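You operate a simulated robot arm through the tools that you are given. There is no shell and no other tool.

You are at the controls of a simulated robot arm. One attempt, no reset.

TASK
Brake the turntable, tie the coil, drop the pegs and lift it on to the round mat.

It is judged by the outcome, as a careful person would: the job done as asked, and still so three seconds after it is handed in. It fails if anything else is knocked over, pushed out of place, dropped, spilled or broken.

THE ROBOT
A 7-joint arm with a two-finger parallel gripper, fixed in place. Base frame: the origin is at the foot of the arm, x ahead of it, y to its left, z up. Lengths are in m, angles in degrees, forces in N, time in s.
With the tool pointing down near the work surface it reaches from about 0.3 to 0.7 m from the base axis. Its first joint turns from -66.0 to 66.0 degrees. Payload 1.57 kg.
Tool frame: the origin (TCP) lies between the finger pads and is the grasp point; the fingertips stand 0.03 m ahead of it; z points along the fingers, y is the line along which they close. Largest opening 0.11 m; finger width 0.024, thickness 0.012; the body of the gripper, 0.048 by 0.112 m, starts 0.078 m behind the TCP.
Orientation is told as [roll, pitch, yaw] about the base's x, y, z axes, in that order, counted from this pose: with the fingers straight down and closing along the base's y, the tool's x points along the base's -x, its y along +y and its z along -z.

THE INTERFACE
- The arm moves only by the tool step_arm. Its argument "moves" is a list of rows, each a list of 7 numbers: the shift along the base's x, y, z in m, then the turn, a rotation vector about the base's x, y, z in degrees, then the gripper command, from -1 (shut) to 1 (fully open), values between in proportion. In form: [[tx, ty, tz, ax, ay, az, claw], ...]. A call has 1 to 20 rows; each row shifts and turns the commanded pose from where the row before left it. Each row takes 0.2 s and may step no farther than 0.05 m and 8.6 degrees from the row before; otherwise, or with a gripper value out of range, the whole call is refused. Where a pose cannot be reached the arm comes as near as it can. A force on the tool above 90 N (or 10 N above the force at the start of the call, whichever is more), or a blocked arm, ends the call early, and 0.2 s more pass. The fingers move at their own pace (about 0.108 m/s each) and stop on an object; they squeeze with about 20 N. The grip force told is the motor's: it shows also when the fingers shut on nothing. Time passes only in rows, and 0.2 s behind the last, so rows that do not move let the fingers close. It gives the time, the measured TCP pose, the force on the tool (base axes), the opening and the grip force at its end, in the units of the frame above (readings bear some noise), with the torque about the TCP (base axes, N m) and any sound that the robot's microphone picked up.
- Cameras (640 x 400 px; columns grow to the right, rows downward): "scene" is fixed at [0.1366, -0.3724, 1.4247]; the picture's right is [0.96, -0.29, 0.00], its down [-0.11, -0.36, -0.93] and it looks along [0.27, 0.89, -0.37] (base axes); focal length 273 px, centre (320, 200). "wrist" rides on the gripper at [0.07, 0.016, -0.141] in the tool frame; the picture's right is [-0.23, 0.97, 0.00], its down [-0.86, -0.20, -0.48] and it looks along [-0.47, -0.11, 0.88] (tool axes); focal length 222 px, centre (320, 200). There is no depth. A picture from a camera that has moved, and an enlarged one, comes with that camera's place and axes in the base frame and with its lens.
- grab_frame(camera): a new picture of that camera. The clock stands still meanwhile.
- close_up(camera, box): a new picture of the part [left, top, right, bottom] of that camera's present view, enlarged. The clock stands still meanwhile.
- job_done(): hands the job in; it is judged then, once.

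Places have to be worked out from the pictures, the camera data and where the tool is seen. Open the gripper and draw the arm clear of the work before you hand the job in, unless the task says otherwise.

The tools are called after "Request:" as a command line: name --pt "numbers of a row" for each row, then --argument value for the rest, lists and objects as JSON in quotes. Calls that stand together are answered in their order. step_arm: Moves the arm, as the interface text tells. Its arguments: {"type":"object","properties":{"moves":{"type":"array","items":{"type":"array","items":{"type":"number"}}}},"required":["moves"]} The other tools are called the same way: grab_frame (camera) takes a picture; close_up (camera, box) takes an enlarged picture of a part of a camera's view; job_done () hands the job in.

At the start:

```text
t: 0.0
ee_pos: [0.34, 0.1193, 1.3028]
orientation: [-0.1, 0.1, 0.0]
force: [0.1, 0.5, 0.8]
wrist_torque: [0.01, 0.0, 0.01]
gripper_width: 0.11
gripper_force: 0.0
```

scene: 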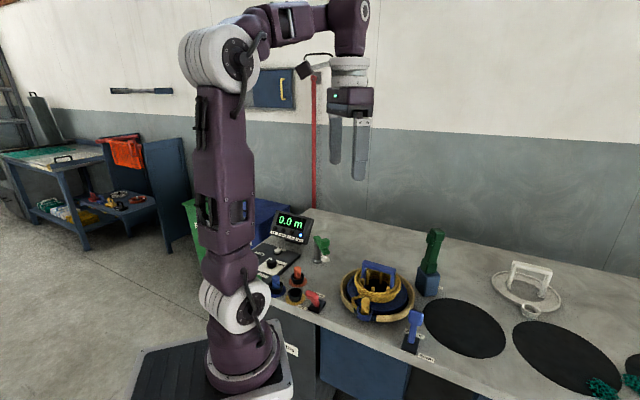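
wrist: 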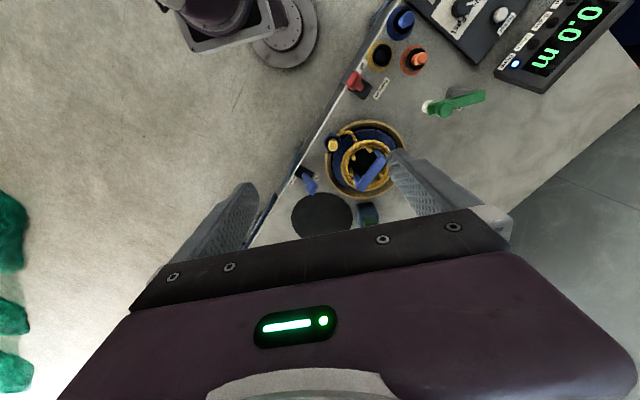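

I'll start by looking closely at the workbench to identify the controls, the coil and the mats.

Request:
close_up --camera "scene" --box '[240, 200, 440, 325]'

Request:
close_up --camera "scene" --box '[400, 220, 640, 400]'

Request:
close_up --camera "scene" --box '[320, 240, 440, 370]'

Request:
close_up --camera "wrist" --box '[280, 0, 640, 240]'

```text
3.20 times, centred on (340, 262) of scene
camera zoom: at [0.1366, -0.3724, 1.4247], right [0.96, -0.29, 0.0], down [-0.11, -0.36, -0.93], along [0.27, 0.89, -0.37], focal length 874 px, centre (256, 0)
```

zoom: 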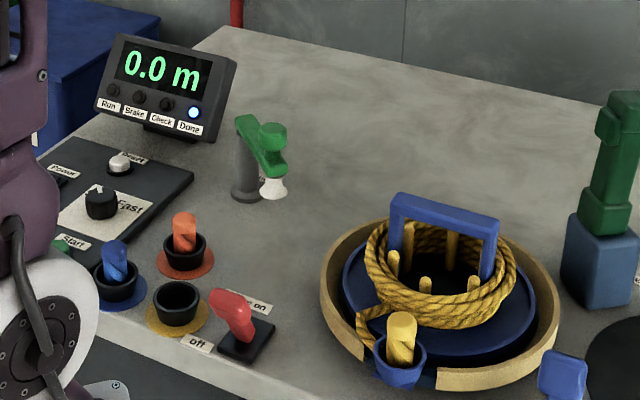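

```text
2.22 times, centred on (520, 310) of scene
camera zoom: at [0.1366, -0.3724, 1.4247], right [0.96, -0.29, 0.0], down [-0.11, -0.36, -0.93], along [0.27, 0.89, -0.37], focal length 607 px, centre (-124, -44)
```

zoom: 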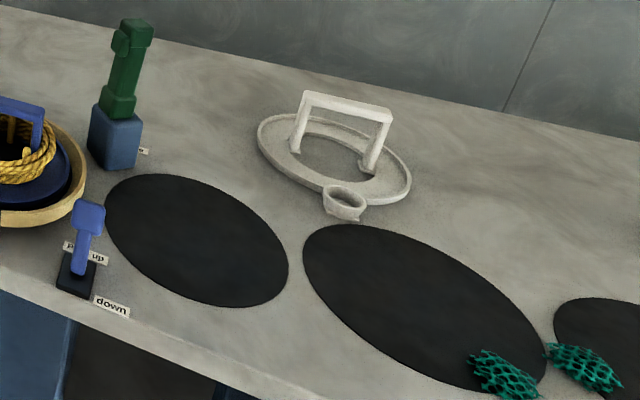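

```text
3.08 times, centred on (380, 305) of scene
camera zoom: at [0.1366, -0.3724, 1.4247], right [0.96, -0.29, 0.0], down [-0.11, -0.36, -0.93], along [0.27, 0.89, -0.37], focal length 841 px, centre (135, -123)
```

zoom: 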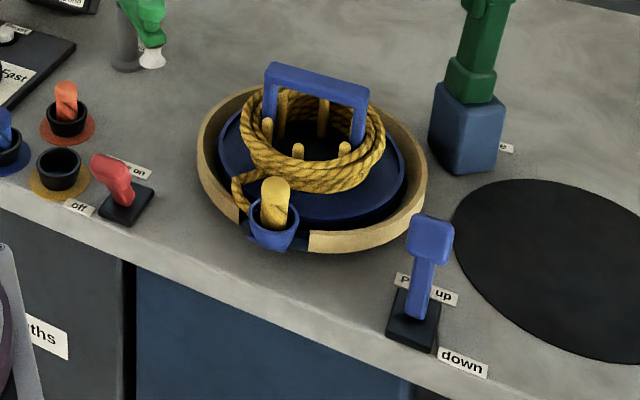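

```text
1.67 times, centred on (460, 120) of wrist
camera zoom: at [0.2725, 0.1356, 1.4453], right [0.23, 0.97, 0.0], down [0.86, -0.2, 0.48], along [0.47, -0.11, -0.88], focal length 370 px, centre (87, 333)
```

zoom: 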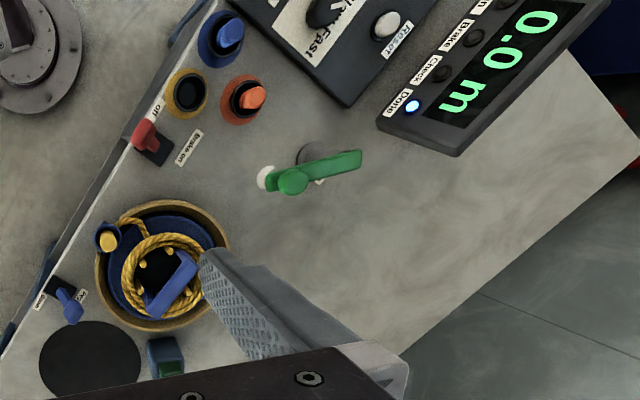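

The bench has a panel, a red brake lever, the turntable with coil, a blue peg lever, a green tool in a holder and several mats. I'll move the arm high over the bench to get a better wrist view before touching anything.

Request:
step_arm --pt "0.04 0 0 0 0 0 1" --pt "0.04 0 0 0 0 0 1" --pt "0.04 0 0 0 0 0 1" --pt "0.04 0 0 0 0 0 1" --pt "0 0 0 0 0 0 1"

Request:
grab_frame --camera "wrist"

Request:
grab_frame --camera "scene"

```text
t: 1.2
ee_pos: [0.4725, 0.1223, 1.304]
orientation: [0.0, -0.1, 0.0]
force: [-0.1, -0.6, -0.7]
wrist_torque: [-0.02, -0.01, -0.05]
gripper_width: 0.11
gripper_force: 0.1
out of reach, approached as far as the arm can: row 4
```

```text
taken
camera wrist: at [0.4039, 0.1391, 1.4452], right [0.23, 0.97, 0.0], down [0.85, -0.2, 0.48], along [0.47, -0.11, -0.88], focal length 222 px, centre (320, 200)
```

wrist: 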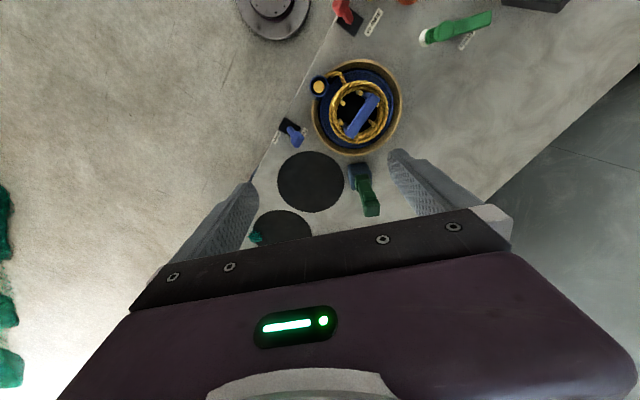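

```text
taken
```

scene: 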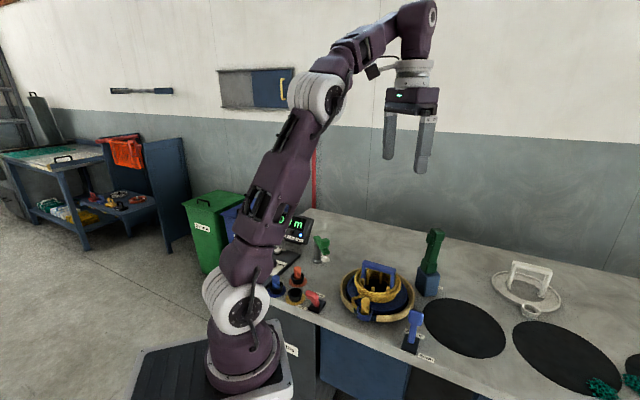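

At this height the reach is limited, so I'll come down to about z=1.2 and a little to the right to look at the mats.

Request:
step_arm --pt "0.0 0 -0.04 0 0 0 1" --pt "0.02 -0.03 -0.04 0 0 0 1" --pt "0.03 -0.03 -0.02 0 0 0 1" --pt "0.03 -0.03 0 0 0 0 1" --pt "0 0 0 0 0 0 1"

Request:
grab_frame --camera "wrist"

Request:
close_up --camera "wrist" --box '[220, 0, 540, 200]'

```text
refused: row 2 steps farther than a row can; nothing moved
```

```text
taken
camera wrist: at [0.4039, 0.1391, 1.4452], right [0.23, 0.97, 0.0], down [0.85, -0.2, 0.48], along [0.47, -0.11, -0.88], focal length 222 px, centre (320, 200)
```

wrist: 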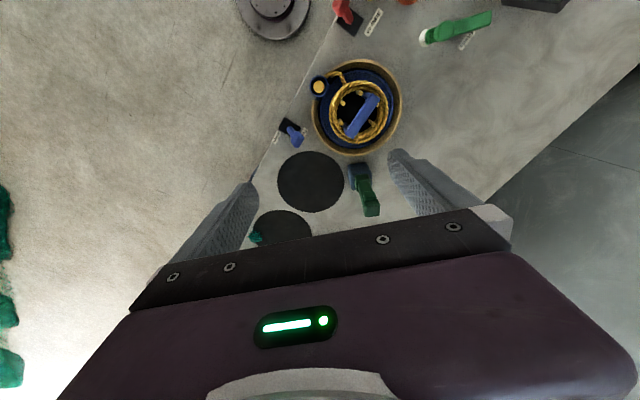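

```text
2.00 times, centred on (380, 100) of wrist
camera zoom: at [0.4039, 0.1391, 1.4452], right [0.23, 0.97, 0.0], down [0.85, -0.2, 0.48], along [0.47, -0.11, -0.88], focal length 444 px, centre (200, 400)
```

zoom: 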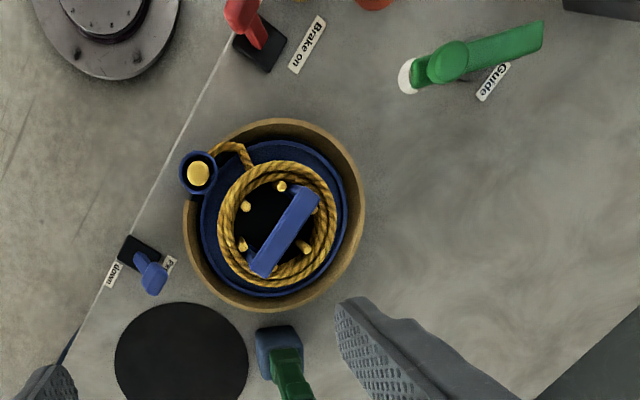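

The green arm near the panel is a "Guide"; the turntable carries the coil with a blue bail. The move was too long per row, so I'll repeat with smaller steps.

Request:
step_arm --pt "0.0 0 -0.045 0 0 0 1" --pt "0.01 -0.01 -0.045 0 0 0 1" --pt "0.03 -0.03 -0.02 0 0 0 1" --pt "0.03 -0.03 0 0 0 0 1" --pt "0 0 0 0 0 0 1"

Request:
grab_frame --camera "wrist"

Request:
close_up --camera "wrist" --box '[220, 40, 540, 240]'

```text
t: 2.4
ee_pos: [0.5428, 0.0518, 1.1956]
orientation: [0.0, 0.0, -0.1]
force: [0.9, 0.2, -0.1]
wrist_torque: [0.02, 0.02, -0.03]
gripper_width: 0.1099
gripper_force: 0.1
```

```text
taken
camera wrist: at [0.4745, 0.0683, 1.3361], right [0.23, 0.97, 0.0], down [0.85, -0.2, 0.48], along [0.47, -0.11, -0.88], focal length 222 px, centre (320, 200)
```

wrist: 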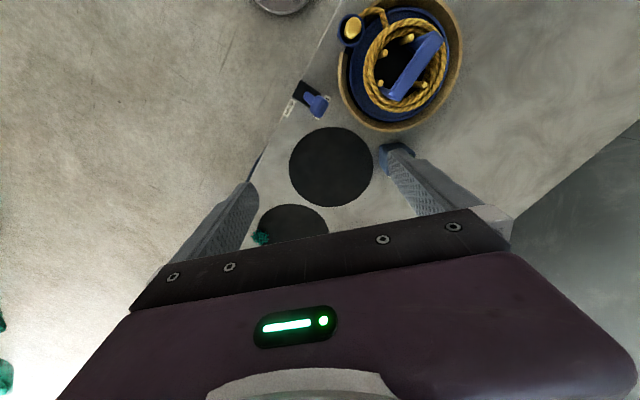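

```text
2.00 times, centred on (380, 140) of wrist
camera zoom: at [0.4745, 0.0683, 1.3361], right [0.23, 0.97, 0.0], down [0.85, -0.2, 0.48], along [0.47, -0.11, -0.88], focal length 444 px, centre (200, 320)
```

zoom: 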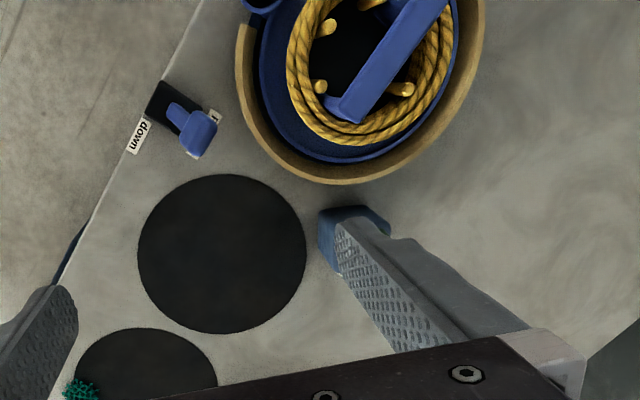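

Mat 1 is at roughly (0.68, 0.05) and round, about 0.21 m across. Now I'll zoom on the tall green tool in the blue holder, its label, the coil and the levers from the scene camera.

Request:
close_up --camera "scene" --box '[405, 220, 465, 310]'

Request:
close_up --camera "scene" --box '[335, 250, 425, 330]'

Request:
close_up --camera "scene" --box '[540, 300, 640, 400]'

Request:
close_up --camera "scene" --box '[250, 200, 340, 320]'

```text
4.44 times, centred on (435, 265) of scene
camera zoom: at [0.1366, -0.3724, 1.4247], right [0.96, -0.29, 0.0], down [-0.11, -0.36, -0.93], along [0.27, 0.89, -0.37], focal length 1214 px, centre (-191, -89)
```

zoom: 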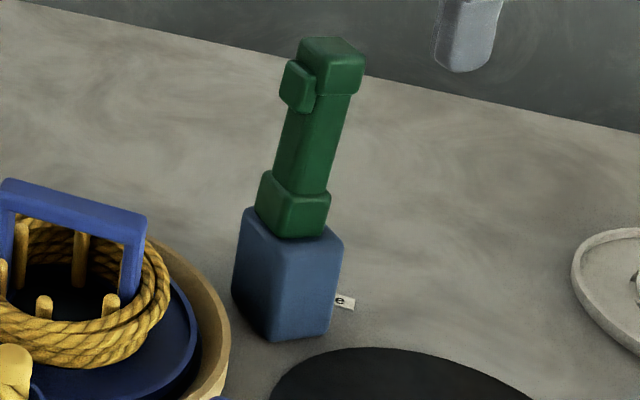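

```text
5.00 times, centred on (380, 290) of scene
camera zoom: at [0.1366, -0.3724, 1.4247], right [0.96, -0.29, 0.0], down [-0.11, -0.36, -0.93], along [0.27, 0.89, -0.37], focal length 1366 px, centre (20, -250)
```

zoom: 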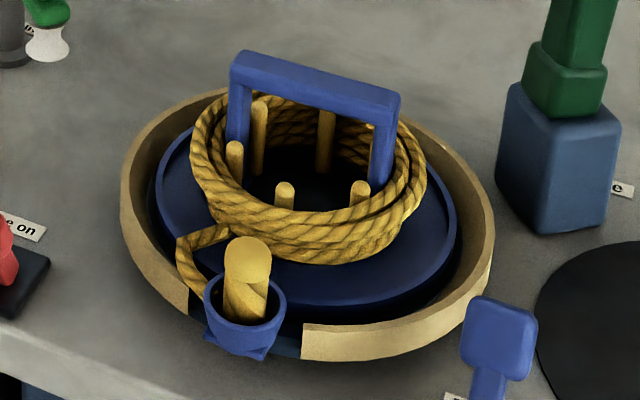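

```text
4.00 times, centred on (590, 350) of scene
camera zoom: at [0.1366, -0.3724, 1.4247], right [0.96, -0.29, 0.0], down [-0.11, -0.36, -0.93], along [0.27, 0.89, -0.37], focal length 1093 px, centre (-760, -400)
```

zoom: 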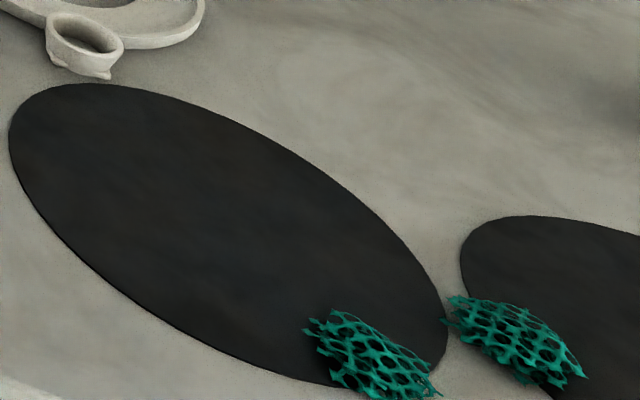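

```text
3.33 times, centred on (295, 260) of scene
camera zoom: at [0.1366, -0.3724, 1.4247], right [0.96, -0.29, 0.0], down [-0.11, -0.36, -0.93], along [0.27, 0.89, -0.37], focal length 911 px, centre (403, 0)
```

zoom: 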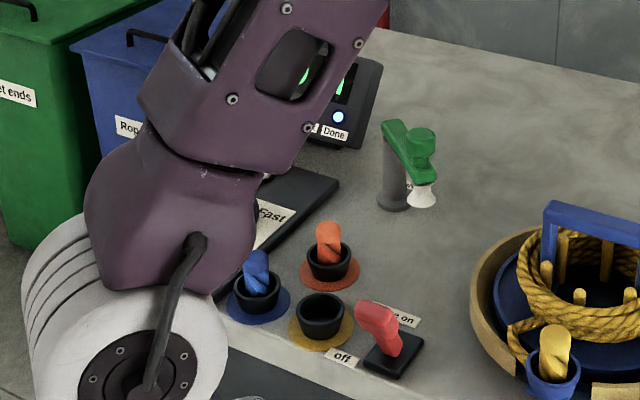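

The tall green tool stands in a blue block holder, its label is mostly hidden ("…e"). I'll move the camera over the brake-lever side next to read the lever state and labels.

Request:
step_arm --pt "-0.0305 0.033 -0.005 0 0 0 1" --pt "-0.0305 0.033 -0.005 0 0 0 1" --pt "-0.0305 0.033 -0.005 0 0 0 1" --pt "-0.0305 0.033 -0.005 0 0 0 1" --pt "-0.0305 0.033 -0.01 0 0 0 1" --pt "-0.0305 0.033 -0.01 0 0 0 1" --pt "0 0 0 0 0 0 1"

Request:
grab_frame --camera "wrist"

Request:
close_up --camera "wrist" --box '[220, 40, 420, 165]'

Request:
close_up --camera "scene" --box '[405, 220, 465, 310]'

```text
t: 4.0
ee_pos: [0.3558, 0.2462, 1.1564]
orientation: [0.0, -0.1, -0.2]
force: [-0.7, -0.1, 0.9]
wrist_torque: [0.03, 0.0, -0.01]
gripper_width: 0.1102
gripper_force: 0.1
```

```text
taken
camera wrist: at [0.2889, 0.2631, 1.2972], right [0.23, 0.97, 0.0], down [0.85, -0.2, 0.48], along [0.47, -0.11, -0.88], focal length 222 px, centre (320, 200)
```

wrist: 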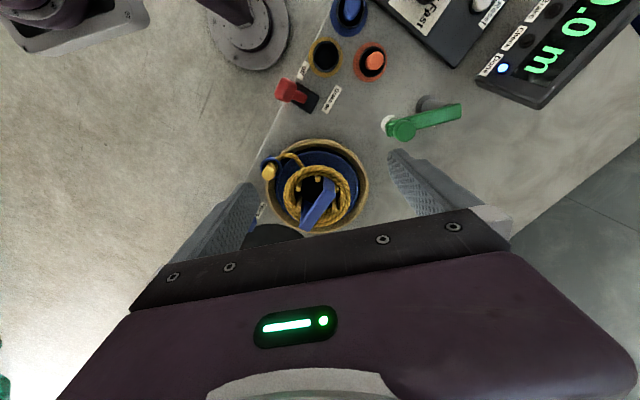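

```text
3.20 times, centred on (320, 102) of wrist
camera zoom: at [0.2889, 0.2631, 1.2972], right [0.23, 0.97, 0.0], down [0.85, -0.2, 0.48], along [0.47, -0.11, -0.88], focal length 711 px, centre (320, 512)
```

zoom: 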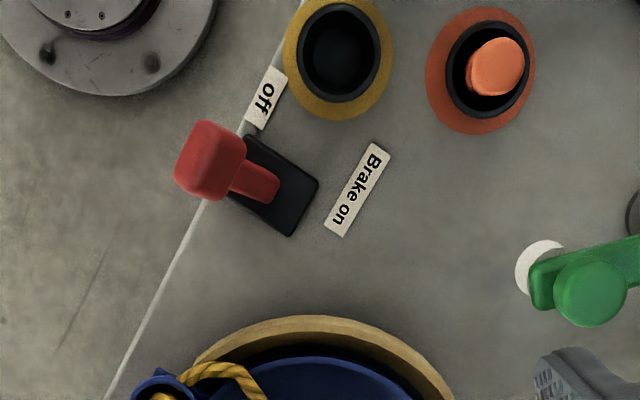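

```text
4.44 times, centred on (435, 265) of scene
camera zoom: at [0.1366, -0.3724, 1.4247], right [0.96, -0.29, 0.0], down [-0.11, -0.36, -0.93], along [0.27, 0.89, -0.37], focal length 1214 px, centre (-191, -89)
```

zoom: 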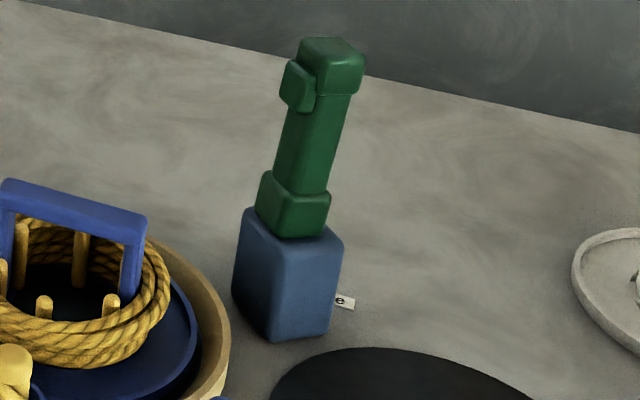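

The brake lever leans to the "off" side (toward the bench front); "Brake on" is toward the back. The knob triangulates to about (0.292, 0.207, 0.90). Next I'll look at the tall green tool and its label more closely.

Request:
step_arm --pt "0.045 -0.005 0.004 0 0 0 1" --pt "0.045 -0.005 0.004 0 0 0 1" --pt "0.045 -0.005 0.004 0 0 0 1" --pt "0.045 -0.005 0.004 0 0 0 1" --pt "0.045 -0.005 0.004 0 0 0 1" --pt "0 0 0 0 0 0 1"

Request:
grab_frame --camera "wrist"

Request:
close_up --camera "wrist" --box '[220, 60, 420, 240]'

Request:
grab_frame --camera "scene"

```text
t: 5.4
ee_pos: [0.564, 0.2195, 1.1656]
orientation: [-0.1, 0.2, 0.0]
force: [0.8, -1.2, -1.0]
wrist_torque: [0.01, 0.0, -0.01]
gripper_width: 0.11
gripper_force: 0.0
out of reach, approached as far as the arm can: row 5
```

```text
taken
camera wrist: at [0.4967, 0.237, 1.307], right [0.23, 0.97, 0.0], down [0.86, -0.2, 0.48], along [0.46, -0.11, -0.88], focal length 222 px, centre (320, 200)
```

wrist: 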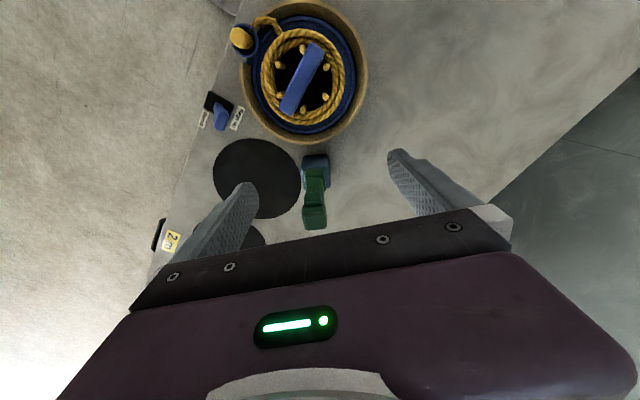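

```text
2.22 times, centred on (320, 150) of wrist
camera zoom: at [0.4967, 0.237, 1.307], right [0.23, 0.97, 0.0], down [0.86, -0.2, 0.48], along [0.46, -0.11, -0.88], focal length 494 px, centre (320, 311)
```

zoom: 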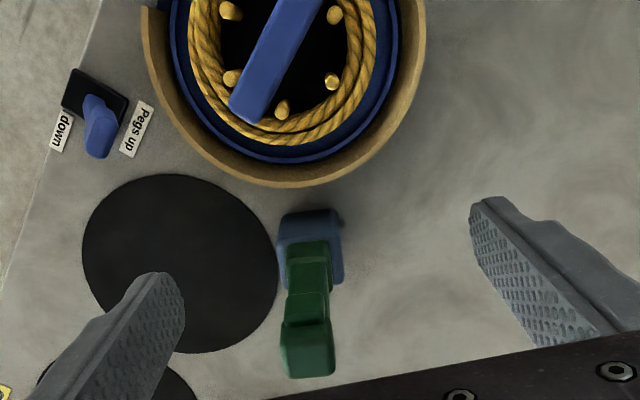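

```text
taken
```

scene: 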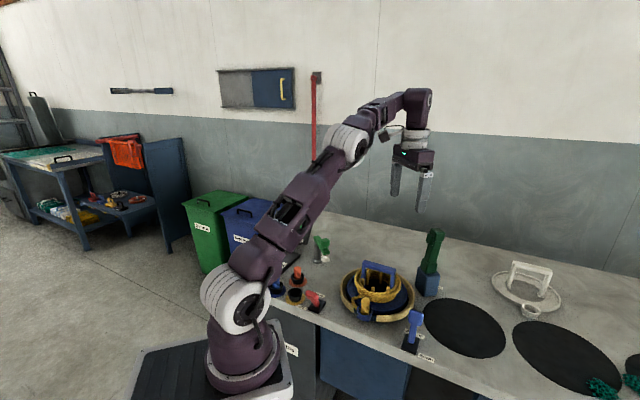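

The peg lever's labels read "Pegs up" (back side) and "down" (front side). I'll turn the wrist 90° and move right so the camera looks back along +y at the green tool and its label.

Request:
step_arm --pt "0 -0.012 0 0 0 8.2 1" --pt "0 -0.012 0 0 0 8.2 1" --pt "0 -0.012 0 0 0 8.2 1" --pt "0 -0.012 0 0 0 8.2 1" --pt "0 -0.012 0 0 0 8.2 1" --pt "0 -0.012 0 0 0 8.2 1" --pt "0 -0.012 0 0 0 8.2 1" --pt "0 -0.012 0 0 0 8.2 1" --pt "0 -0.012 0 0 0 8.2 1" --pt "0 -0.012 0 0 0 8.2 1" --pt "0 0 0 0 0 8 1"

Request:
grab_frame --camera "wrist"

```text
t: 7.8
ee_pos: [0.5637, 0.0991, 1.1683]
orientation: [0.1, 0.1, 90.1]
force: [0.5, 0.2, -0.5]
wrist_torque: [0.02, -0.01, 0.03]
gripper_width: 0.1099
gripper_force: 0.1
```

```text
taken
camera wrist: at [0.5494, 0.0298, 1.3079], right [-0.97, 0.23, 0.0], down [0.2, 0.86, 0.48], along [0.11, 0.47, -0.88], focal length 222 px, centre (320, 200)
```

wrist: 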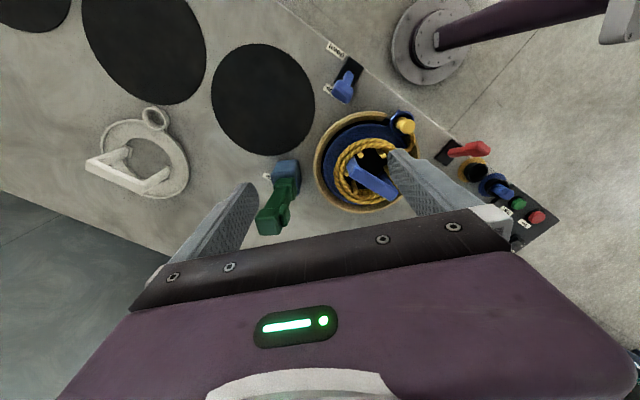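

Request:
close_up --camera "wrist" --box '[230, 130, 330, 240]'

Request:
close_up --camera "wrist" --box '[0, 0, 240, 210]'

Request:
close_up --camera "wrist" --box '[300, 30, 440, 220]'

```text
3.64 times, centred on (280, 185) of wrist
camera zoom: at [0.5494, 0.0298, 1.3079], right [-0.97, 0.23, 0.0], down [0.2, 0.86, 0.48], along [0.11, 0.47, -0.88], focal length 808 px, centre (466, 254)
```

zoom: 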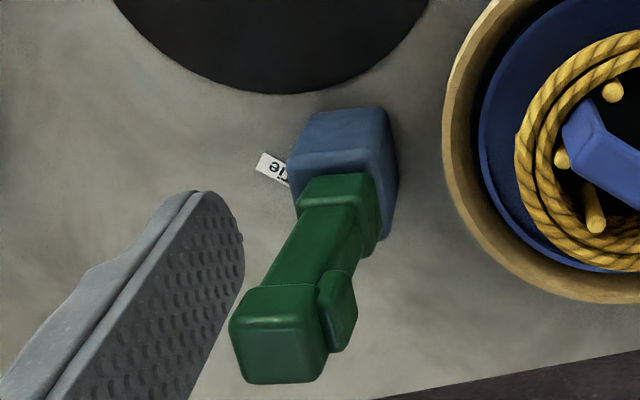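

```text
1.90 times, centred on (120, 105) of wrist
camera zoom: at [0.5494, 0.0298, 1.3079], right [-0.97, 0.23, 0.0], down [0.2, 0.86, 0.48], along [0.11, 0.47, -0.88], focal length 423 px, centre (701, 381)
```

zoom: 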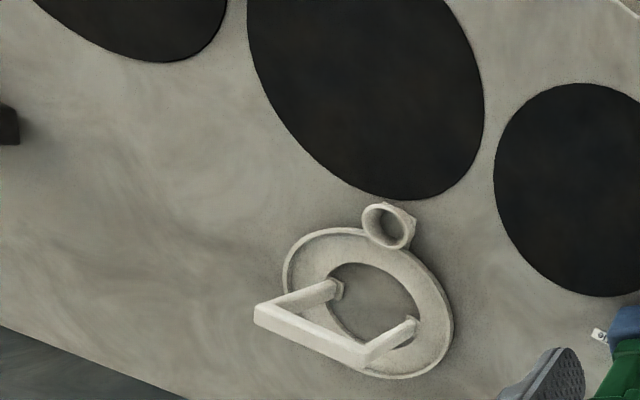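

```text
2.11 times, centred on (370, 125) of wrist
camera zoom: at [0.5494, 0.0298, 1.3079], right [-0.97, 0.23, 0.0], down [0.2, 0.86, 0.48], along [0.11, 0.47, -0.88], focal length 468 px, centre (215, 358)
```

zoom: 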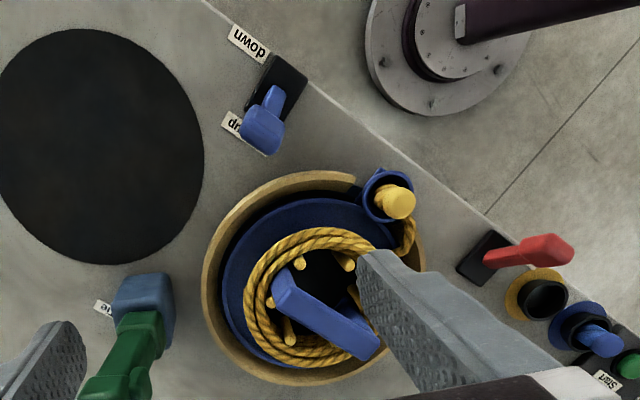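

The label reads "Tie", so the green tool is the tie gun, with what looks like a trigger block near its head. I'll zoom in tighter to understand its shape.

Request:
close_up --camera "scene" --box '[412, 225, 452, 265]'

Request:
close_up --camera "scene" --box '[408, 255, 448, 300]'

Request:
close_up --camera "wrist" --box '[250, 150, 310, 240]'

```text
10.00 times, centred on (432, 245) of scene
camera zoom: at [0.1366, -0.3724, 1.4247], right [0.96, -0.29, 0.0], down [-0.11, -0.36, -0.93], along [0.27, 0.89, -0.37], focal length 2732 px, centre (-800, -250)
```

zoom: 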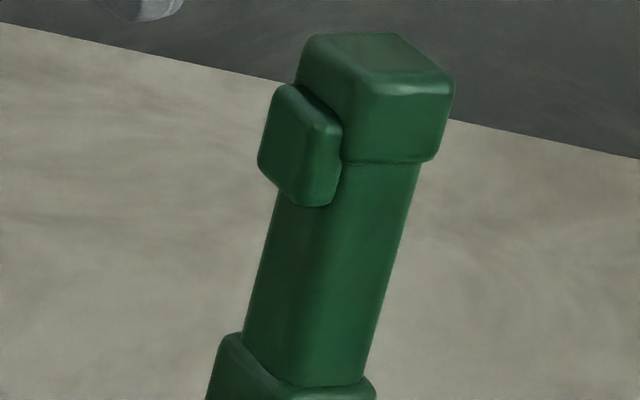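

```text
8.89 times, centred on (428, 278) of scene
camera zoom: at [0.1366, -0.3724, 1.4247], right [0.96, -0.29, 0.0], down [-0.11, -0.36, -0.93], along [0.27, 0.89, -0.37], focal length 2429 px, centre (-640, -489)
```

zoom: 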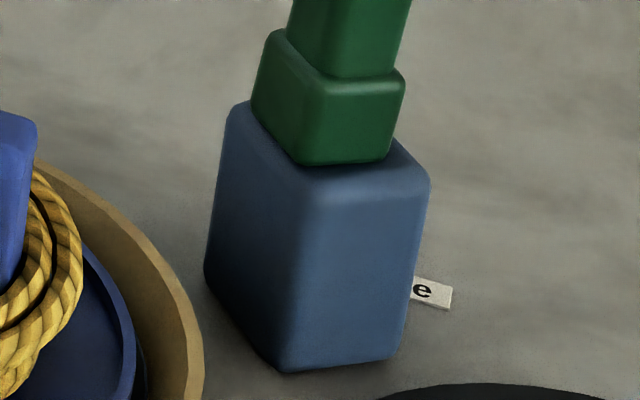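

```text
4.44 times, centred on (280, 195) of wrist
camera zoom: at [0.5494, 0.0298, 1.3079], right [-0.97, 0.23, 0.0], down [0.2, 0.86, 0.48], along [0.11, 0.47, -0.88], focal length 987 px, centre (498, 222)
```

zoom: 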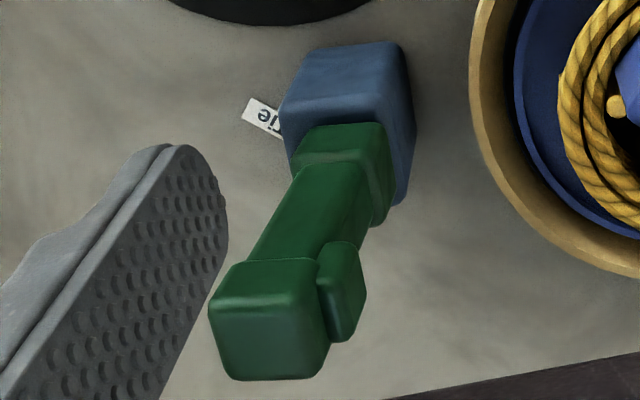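

Label confirmed "Tie". Bench top works out at about z≈0.835, mat 1 centre about (0.665, 0.045), tie gun axis about (0.664, 0.196), handle bar about (0.494, 0.216, 0.953). First the brake: I'll swing to the front of the red lever with yaw −46° and the fingers shut, staying high.

Request:
step_arm --pt "-0.0192 0.0044 0 0 0 -8.5 -1" --pt "-0.0192 0.0044 0 0 0 -8.5 -1" --pt "-0.0192 0.0044 0 0 0 -8.5 -1" --pt "-0.0192 0.0044 0 0 0 -8.5 -1" --pt "-0.0192 0.0044 0 0 0 -8.5 -1" --pt "-0.0192 0.0044 0 0 0 -8.5 -1" --pt "-0.0192 0.0044 0 0 0 -8.5 -1" --pt "-0.0192 0.0044 0 0 0 -8.5 -1" --pt "-0.0192 0.0044 0 0 0 -8.5 -1" --pt "-0.0192 0.0044 0 0 0 -8.5 -1" --pt "-0.0192 0.0044 0 0 0 -8.5 -1" --pt "-0.0192 0.0044 -0.01 0 0 -8.5 -1" --pt "-0.0192 0.0044 -0.01 0 0 -8.5 -1" --pt "-0.0192 0.0044 -0.01 0 0 -8.5 -1" --pt "-0.0192 0.0044 -0.01 0 0 -8.5 -1" --pt "-0.0192 0.0044 -0.01 0 0 -8.5 -1" --pt "0 0 0 0 0 0 -1"

Request:
grab_frame --camera "wrist"

Request:
grab_frame --camera "scene"

```text
t: 11.4
ee_pos: [0.2548, 0.1679, 1.1167]
orientation: [0.0, -0.1, -46.1]
force: [0.9, 0.9, 0.5]
wrist_torque: [-0.01, 0.02, -0.01]
gripper_width: 0.0003
gripper_force: 20.0
```

```text
taken
camera wrist: at [0.2203, 0.2303, 1.2591], right [0.86, 0.51, 0.0], down [0.45, -0.75, 0.48], along [0.24, -0.41, -0.88], focal length 222 px, centre (320, 200)
```

wrist: 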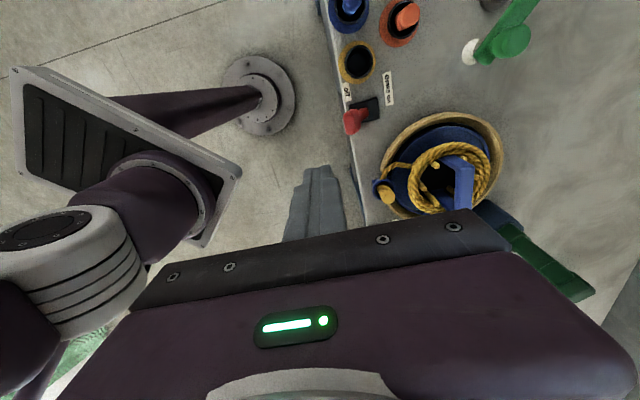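

```text
taken
```

scene: 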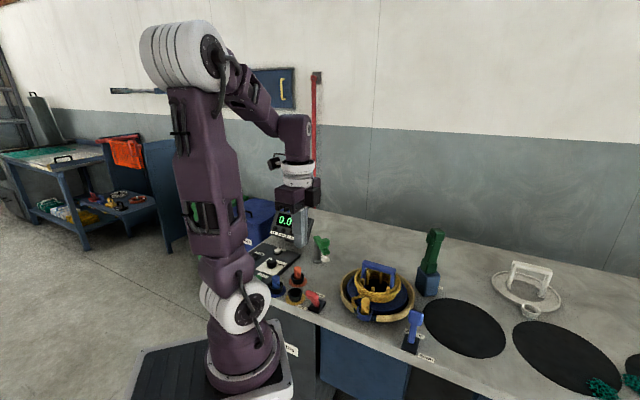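

The gripper is in front of the lever. Let me zoom in on the brake lever from here to refine its position.

Request:
close_up --camera "wrist" --box '[310, 60, 430, 160]'

Request:
close_up --camera "scene" --box '[270, 260, 350, 320]'

```text
4.00 times, centred on (370, 110) of wrist
camera zoom: at [0.2203, 0.2303, 1.2591], right [0.86, 0.51, 0.0], down [0.45, -0.75, 0.48], along [0.24, -0.41, -0.88], focal length 888 px, centre (120, 560)
```

zoom: 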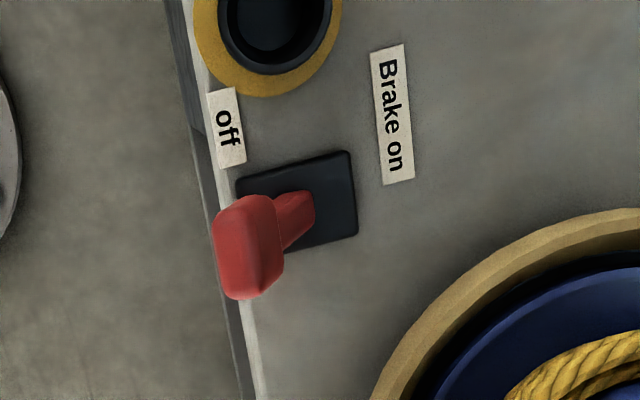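

```text
6.67 times, centred on (310, 290) of scene
camera zoom: at [0.1366, -0.3724, 1.4247], right [0.96, -0.29, 0.0], down [-0.11, -0.36, -0.93], along [0.27, 0.89, -0.37], focal length 1822 px, centre (387, -400)
```

zoom: 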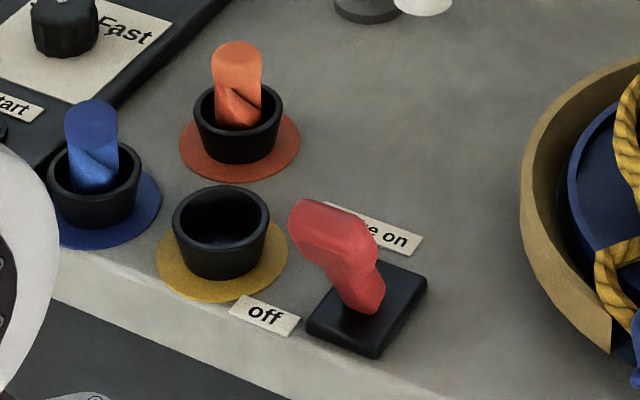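

Knob refined to about (0.289, 0.206, 0.912), pivot about (0.311, 0.226). The tool is lined up in front of it, so I'll descend to tip height 0.89 there (still off the lever).

Request:
step_arm --pt "0 0 -0.0393 0 0 0 -1" --pt "0 0 -0.0393 0 0 0 -1" --pt "0 0 -0.0393 0 0 0 -1" --pt "0 0 -0.0393 0 0 0 -1" --pt "0 0 -0.0393 0 0 0 -1" --pt "0 0 0 0 0 0 -1"

Request:
close_up --camera "scene" --box '[250, 220, 370, 320]'

Request:
grab_frame --camera "wrist"

```text
t: 12.8
ee_pos: [0.2556, 0.1699, 0.9218]
orientation: [0.0, 0.1, -46.1]
force: [0.9, 0.4, -0.5]
wrist_torque: [-0.01, -0.05, 0.0]
gripper_width: 0.0
gripper_force: 20.0
```

```text
4.00 times, centred on (310, 270) of scene
camera zoom: at [0.1366, -0.3724, 1.4247], right [0.96, -0.29, 0.0], down [-0.11, -0.36, -0.93], along [0.27, 0.89, -0.37], focal length 1093 px, centre (360, -80)
```

zoom: 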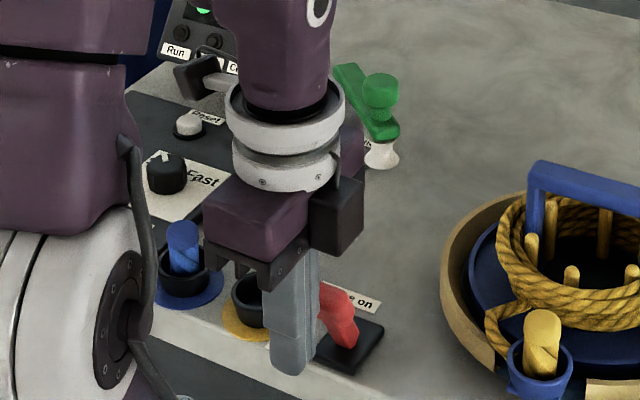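

```text
taken
camera wrist: at [0.2222, 0.2316, 1.0627], right [0.86, 0.51, 0.0], down [0.45, -0.75, 0.48], along [0.25, -0.41, -0.88], focal length 222 px, centre (320, 200)
```

wrist: 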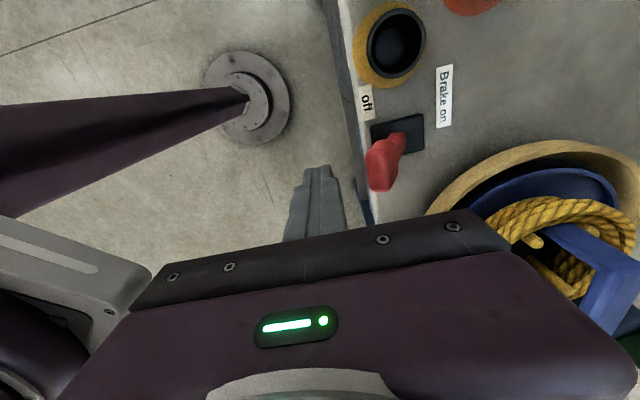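

The closed fingers sit just in front of the red lever at the right height. I'll push along the bench-depth direction (+x,+y) in small steps and watch the force and sounds.

Request:
step_arm --pt "0.01 0.01 0 0 0 0 -1" --pt "0.01 0.01 0 0 0 0 -1" --pt "0.01 0.01 0 0 0 0 -1" --pt "0.01 0.01 0 0 0 0 -1"

Request:
close_up --camera "scene" --box '[250, 220, 370, 320]'

```text
t: 13.8
ee_pos: [0.2965, 0.2113, 0.9207]
orientation: [0.2, 0.0, -46.0]
force: [-2.6, -2.9, 26.5]
wrist_torque: [0.29, -0.28, 0.06]
gripper_width: 0.0
gripper_force: 20.0
```

```text
4.00 times, centred on (310, 270) of scene
camera zoom: at [0.1363, -0.3727, 1.4246], right [0.96, -0.29, 0.0], down [-0.11, -0.36, -0.93], along [0.27, 0.89, -0.37], focal length 1093 px, centre (360, -80)
```

zoom: 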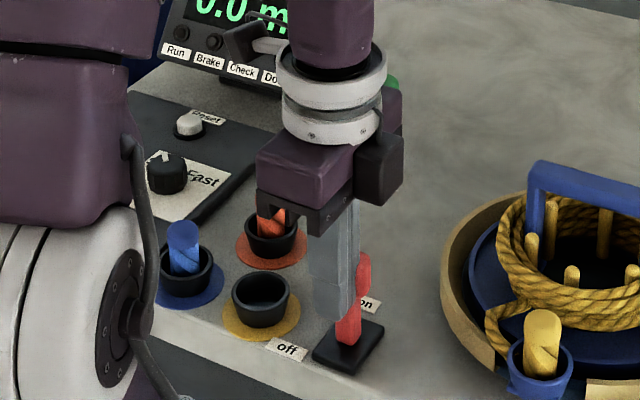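

The lever is now about upright with moderate force (26 N upward from friction). I'll continue the push.

Request:
step_arm --pt "0.008 0.008 0 0 0 0 -1" --pt "0.008 0.008 0 0 0 0 -1"

Request:
close_up --camera "scene" --box '[250, 220, 370, 320]'

```text
t: 14.3
ee_pos: [0.3023, 0.217, 0.9207]
orientation: [-1.1, 0.0, -45.8]
force: [-10.0, -11.0, 39.1]
wrist_torque: [-0.4, 0.34, 0.42]
gripper_width: 0.0002
gripper_force: 20.4
stopped in row 2: the force on the tool passed its limit at 97 N (the readings are from after the stop); the commanded pose is now the measured one
```

```text
4.00 times, centred on (310, 270) of scene
camera zoom: at [0.136, -0.3729, 1.4246], right [0.96, -0.29, 0.0], down [-0.11, -0.36, -0.93], along [0.27, 0.89, -0.37], focal length 1093 px, centre (360, -80)
```

zoom: 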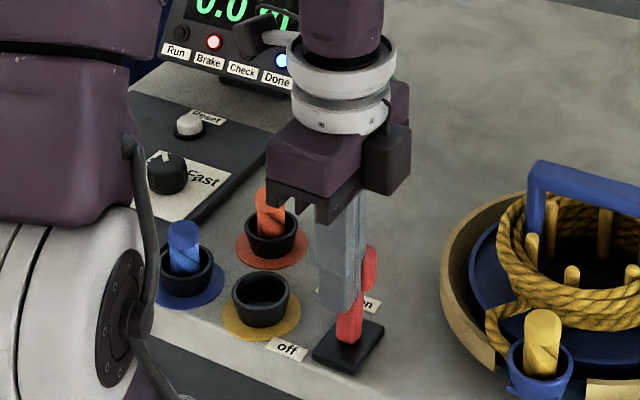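

The "Brake" lamp has lit red. I'll back off from the lever now and check that it stays on.

Request:
step_arm --pt "-0.01 -0.01 0 0 0 0 -1" --pt "-0.015 -0.015 0 0 0 0 -1" --pt "-0.015 -0.015 0.01 0 0 0 -1" --pt "0 0 0.045 0 0 0 -1" --pt "0 0 0.045 0 0 0 -1" --pt "0 0 0.045 0 0 0 -1" --pt "0 0 0.045 0 0 0 -1"

Request:
grab_frame --camera "scene"

Request:
close_up --camera "scene" --box '[250, 220, 370, 320]'

Request:
close_up --camera "wrist" --box '[300, 0, 540, 220]'

```text
t: 15.9
ee_pos: [0.2658, 0.1791, 1.1131]
orientation: [-1.0, 0.1, -45.9]
force: [-0.1, -0.3, 0.7]
wrist_torque: [0.0, 0.01, -0.01]
gripper_width: 0.0
gripper_force: 19.1
```

```text
taken
```

scene: 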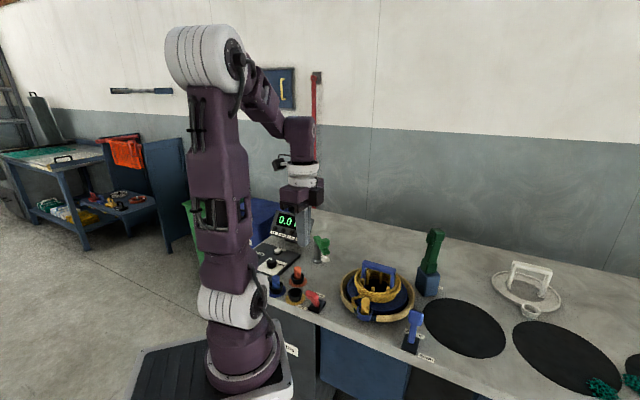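

```text
4.00 times, centred on (310, 270) of scene
camera zoom: at [0.1366, -0.3724, 1.4247], right [0.96, -0.29, 0.0], down [-0.11, -0.36, -0.93], along [0.27, 0.89, -0.37], focal length 1093 px, centre (360, -80)
```

zoom: 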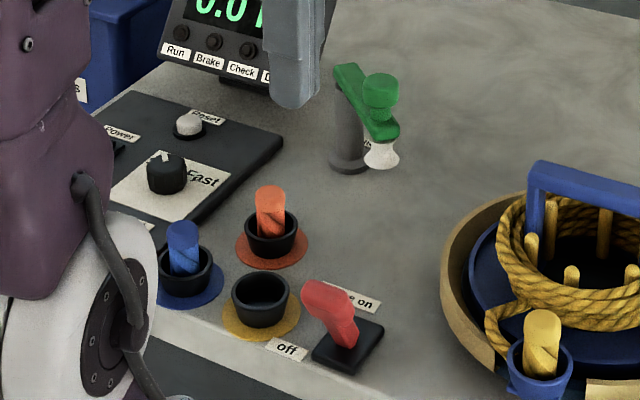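

```text
1.82 times, centred on (420, 110) of wrist
camera zoom: at [0.232, 0.2421, 1.2538], right [0.86, 0.51, -0.02], down [0.46, -0.75, 0.48], along [0.24, -0.42, -0.88], focal length 404 px, centre (138, 364)
```

zoom: 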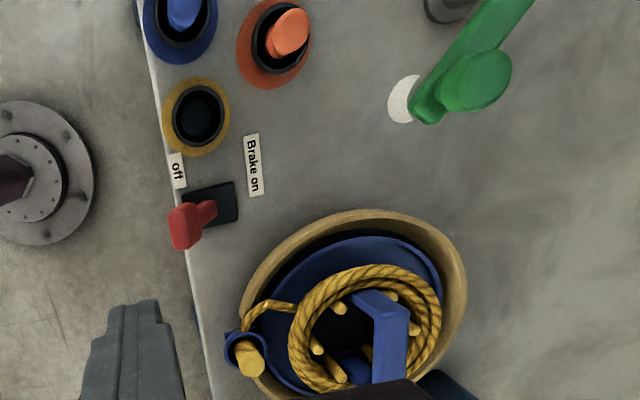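

The lever sprang back to "off" and the lamp went out, so it wasn't past its toggle point. I'll level the tool, and push again higher on the knob (tips at 0.905) and further through.

Request:
step_arm --pt "-0.01 -0.01 -0.045 0.7 -0.7 0 -1" --pt "0 0 -0.045 0 0 0 -1" --pt "0 0 -0.045 0 0 0 -1" --pt "0 0 -0.043 0 0 0 -1" --pt "0 0 0 0 0 0 -1"

Request:
close_up --camera "scene" --box '[250, 220, 370, 320]'

```text
t: 17.1
ee_pos: [0.2547, 0.1653, 0.9316]
orientation: [0.0, 0.1, -45.8]
force: [0.2, -0.9, 0.3]
wrist_torque: [-0.03, -0.03, 0.02]
gripper_width: 0.0001
gripper_force: 20.2
```

```text
4.00 times, centred on (310, 270) of scene
camera zoom: at [0.1366, -0.3724, 1.4247], right [0.96, -0.29, 0.0], down [-0.11, -0.36, -0.93], along [0.27, 0.89, -0.37], focal length 1093 px, centre (360, -80)
```

zoom: 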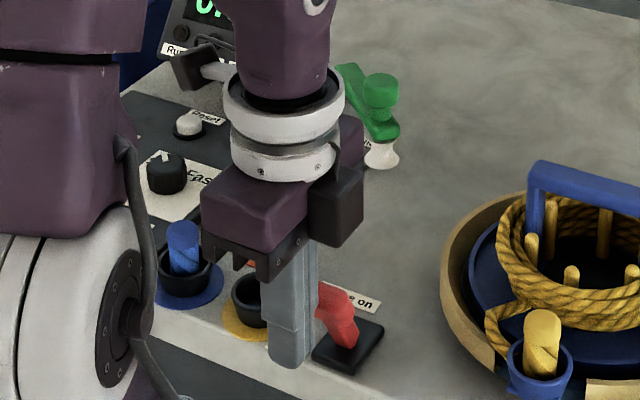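

Level again and in position. I'll push again with a slight rise along the lever's arc.

Request:
step_arm --pt "0.01 0.01 0 0 0 0 -1" --pt "0.01 0.01 0.002 0 0 0 -1" --pt "0.01 0.01 0.004 0 0 0 -1" --pt "0.007 0.007 0.004 0 0 0 -1"

Request:
close_up --camera "scene" --box '[270, 240, 350, 320]'

```text
t: 18.1
ee_pos: [0.2915, 0.2026, 0.9424]
orientation: [0.1, 0.1, -45.9]
force: [-1.1, -0.5, -0.5]
wrist_torque: [0.01, 0.02, -0.02]
gripper_width: 0.0
gripper_force: 20.1
```

```text
5.00 times, centred on (310, 280) of scene
camera zoom: at [0.1366, -0.3724, 1.4247], right [0.96, -0.29, 0.0], down [-0.11, -0.36, -0.93], along [0.27, 0.89, -0.37], focal length 1366 px, centre (370, -200)
```

zoom: 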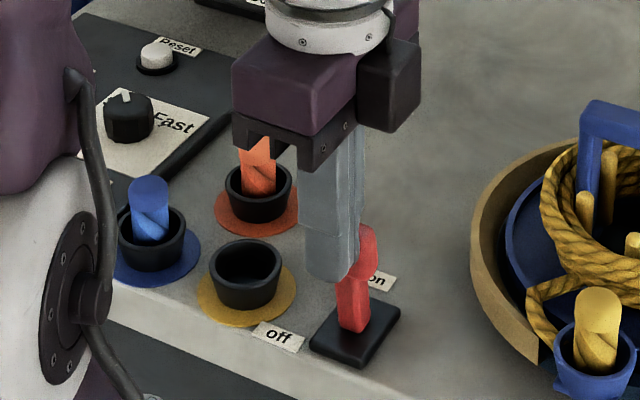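

The lever is nearly upright with almost no force this time. Continuing the push.

Request:
step_arm --pt "0.007 0.007 0.0 0 0 0 -1" --pt "0.007 0.007 0.0 0 0 0 -1" --pt "0.007 0.007 0 0 0 0 -1"

Request:
close_up --camera "scene" --box '[270, 240, 350, 320]'

```text
t: 18.9
ee_pos: [0.3121, 0.2237, 0.9413]
orientation: [0.0, 0.1, -45.8]
force: [0.3, 0.1, -1.3]
wrist_torque: [-0.02, -0.04, -0.02]
gripper_width: 0.0002
gripper_force: 19.9
```

```text
5.00 times, centred on (310, 280) of scene
camera zoom: at [0.1366, -0.3724, 1.4247], right [0.96, -0.29, 0.0], down [-0.11, -0.36, -0.93], along [0.27, 0.89, -0.37], focal length 1366 px, centre (370, -200)
```

zoom: 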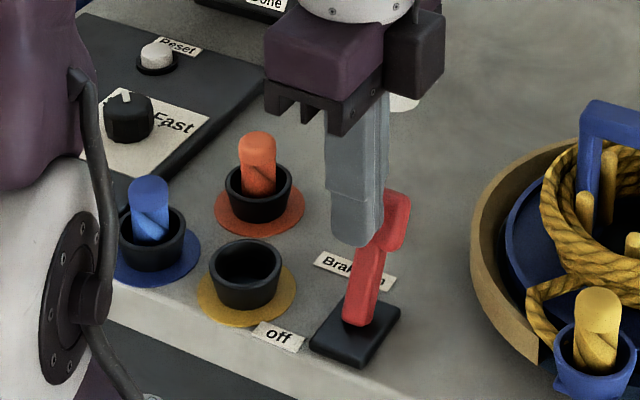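

The lever now leans to the "Brake on" side with no contact force. I'll back off and lift, then check the lamp and lever.

Request:
step_arm --pt "-0.015 -0.015 0 0 0 0 -1" --pt "-0.015 -0.015 0.01 0 0 0 -1" --pt "-0.01 -0.01 0.04 0 0 0 -1" --pt "0 0 0.045 0 0 0 -1" --pt "0 0 0.045 0 0 0 -1" --pt "0 0 0.045 0 0 0 -1" --pt "0 0 0 0 0 0 -1"

Request:
grab_frame --camera "wrist"

Request:
close_up --camera "scene" --box '[250, 200, 410, 320]'

```text
t: 20.5
ee_pos: [0.2732, 0.186, 1.1279]
orientation: [0.0, 0.1, -45.9]
force: [-0.6, -0.7, -0.6]
wrist_torque: [-0.02, -0.02, -0.01]
gripper_width: 0.0
gripper_force: 20.1
```

```text
taken
camera wrist: at [0.2378, 0.2481, 1.2695], right [0.86, 0.51, 0.0], down [0.45, -0.75, 0.48], along [0.25, -0.41, -0.88], focal length 222 px, centre (320, 200)
```

wrist: 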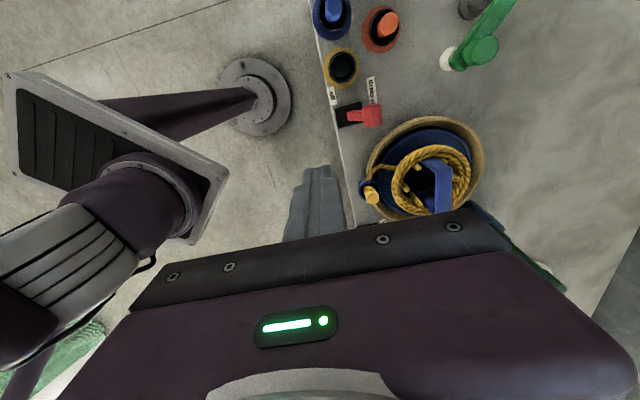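

```text
3.33 times, centred on (330, 260) of scene
camera zoom: at [0.1366, -0.3724, 1.4247], right [0.96, -0.29, 0.0], down [-0.11, -0.36, -0.93], along [0.27, 0.89, -0.37], focal length 911 px, centre (287, 0)
```

zoom: 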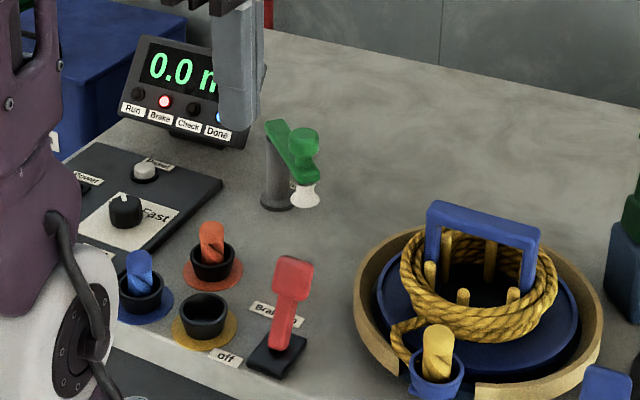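

Brake is on: lever back and the Brake lamp is red. Next the tie gun; I'll take a closer, lower view of it first with the tool tilted forward.

Request:
step_arm --pt "0.028 0 0 0 0 7.7 1" --pt "0.028 0 0 0 0 7.7 1" --pt "0.028 0 0 0 0 7.7 1" --pt "0.028 0 0 0 0 7.7 1" --pt "0.028 0 0 0 0 7.7 1" --pt "0.028 0 0 0 0 7.4 1" --pt "0 0 0 0 -7 0 1" --pt "0 0 0 0 -7 0 1" --pt "0 0 0 0 -7 0 1" --pt "0 0 0 0 -7 0 1" --pt "0 0 0 0 -7 0 1" --pt "0 0 0 0 0 0 1"

Request:
grab_frame --camera "wrist"

```text
t: 23.1
ee_pos: [0.4392, 0.1853, 1.1291]
orientation: [0.2, -35.1, 0.2]
force: [0.5, 0.6, 0.5]
wrist_torque: [0.03, -0.01, 0.03]
gripper_width: 0.11
gripper_force: 0.0
```

```text
taken
camera wrist: at [0.3034, 0.2021, 1.2039], right [0.18, 0.97, 0.13], down [0.43, -0.2, 0.88], along [0.89, -0.11, -0.45], focal length 222 px, centre (320, 200)
```

wrist: 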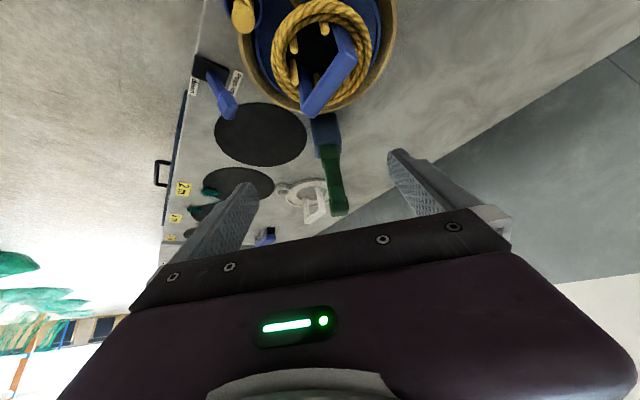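

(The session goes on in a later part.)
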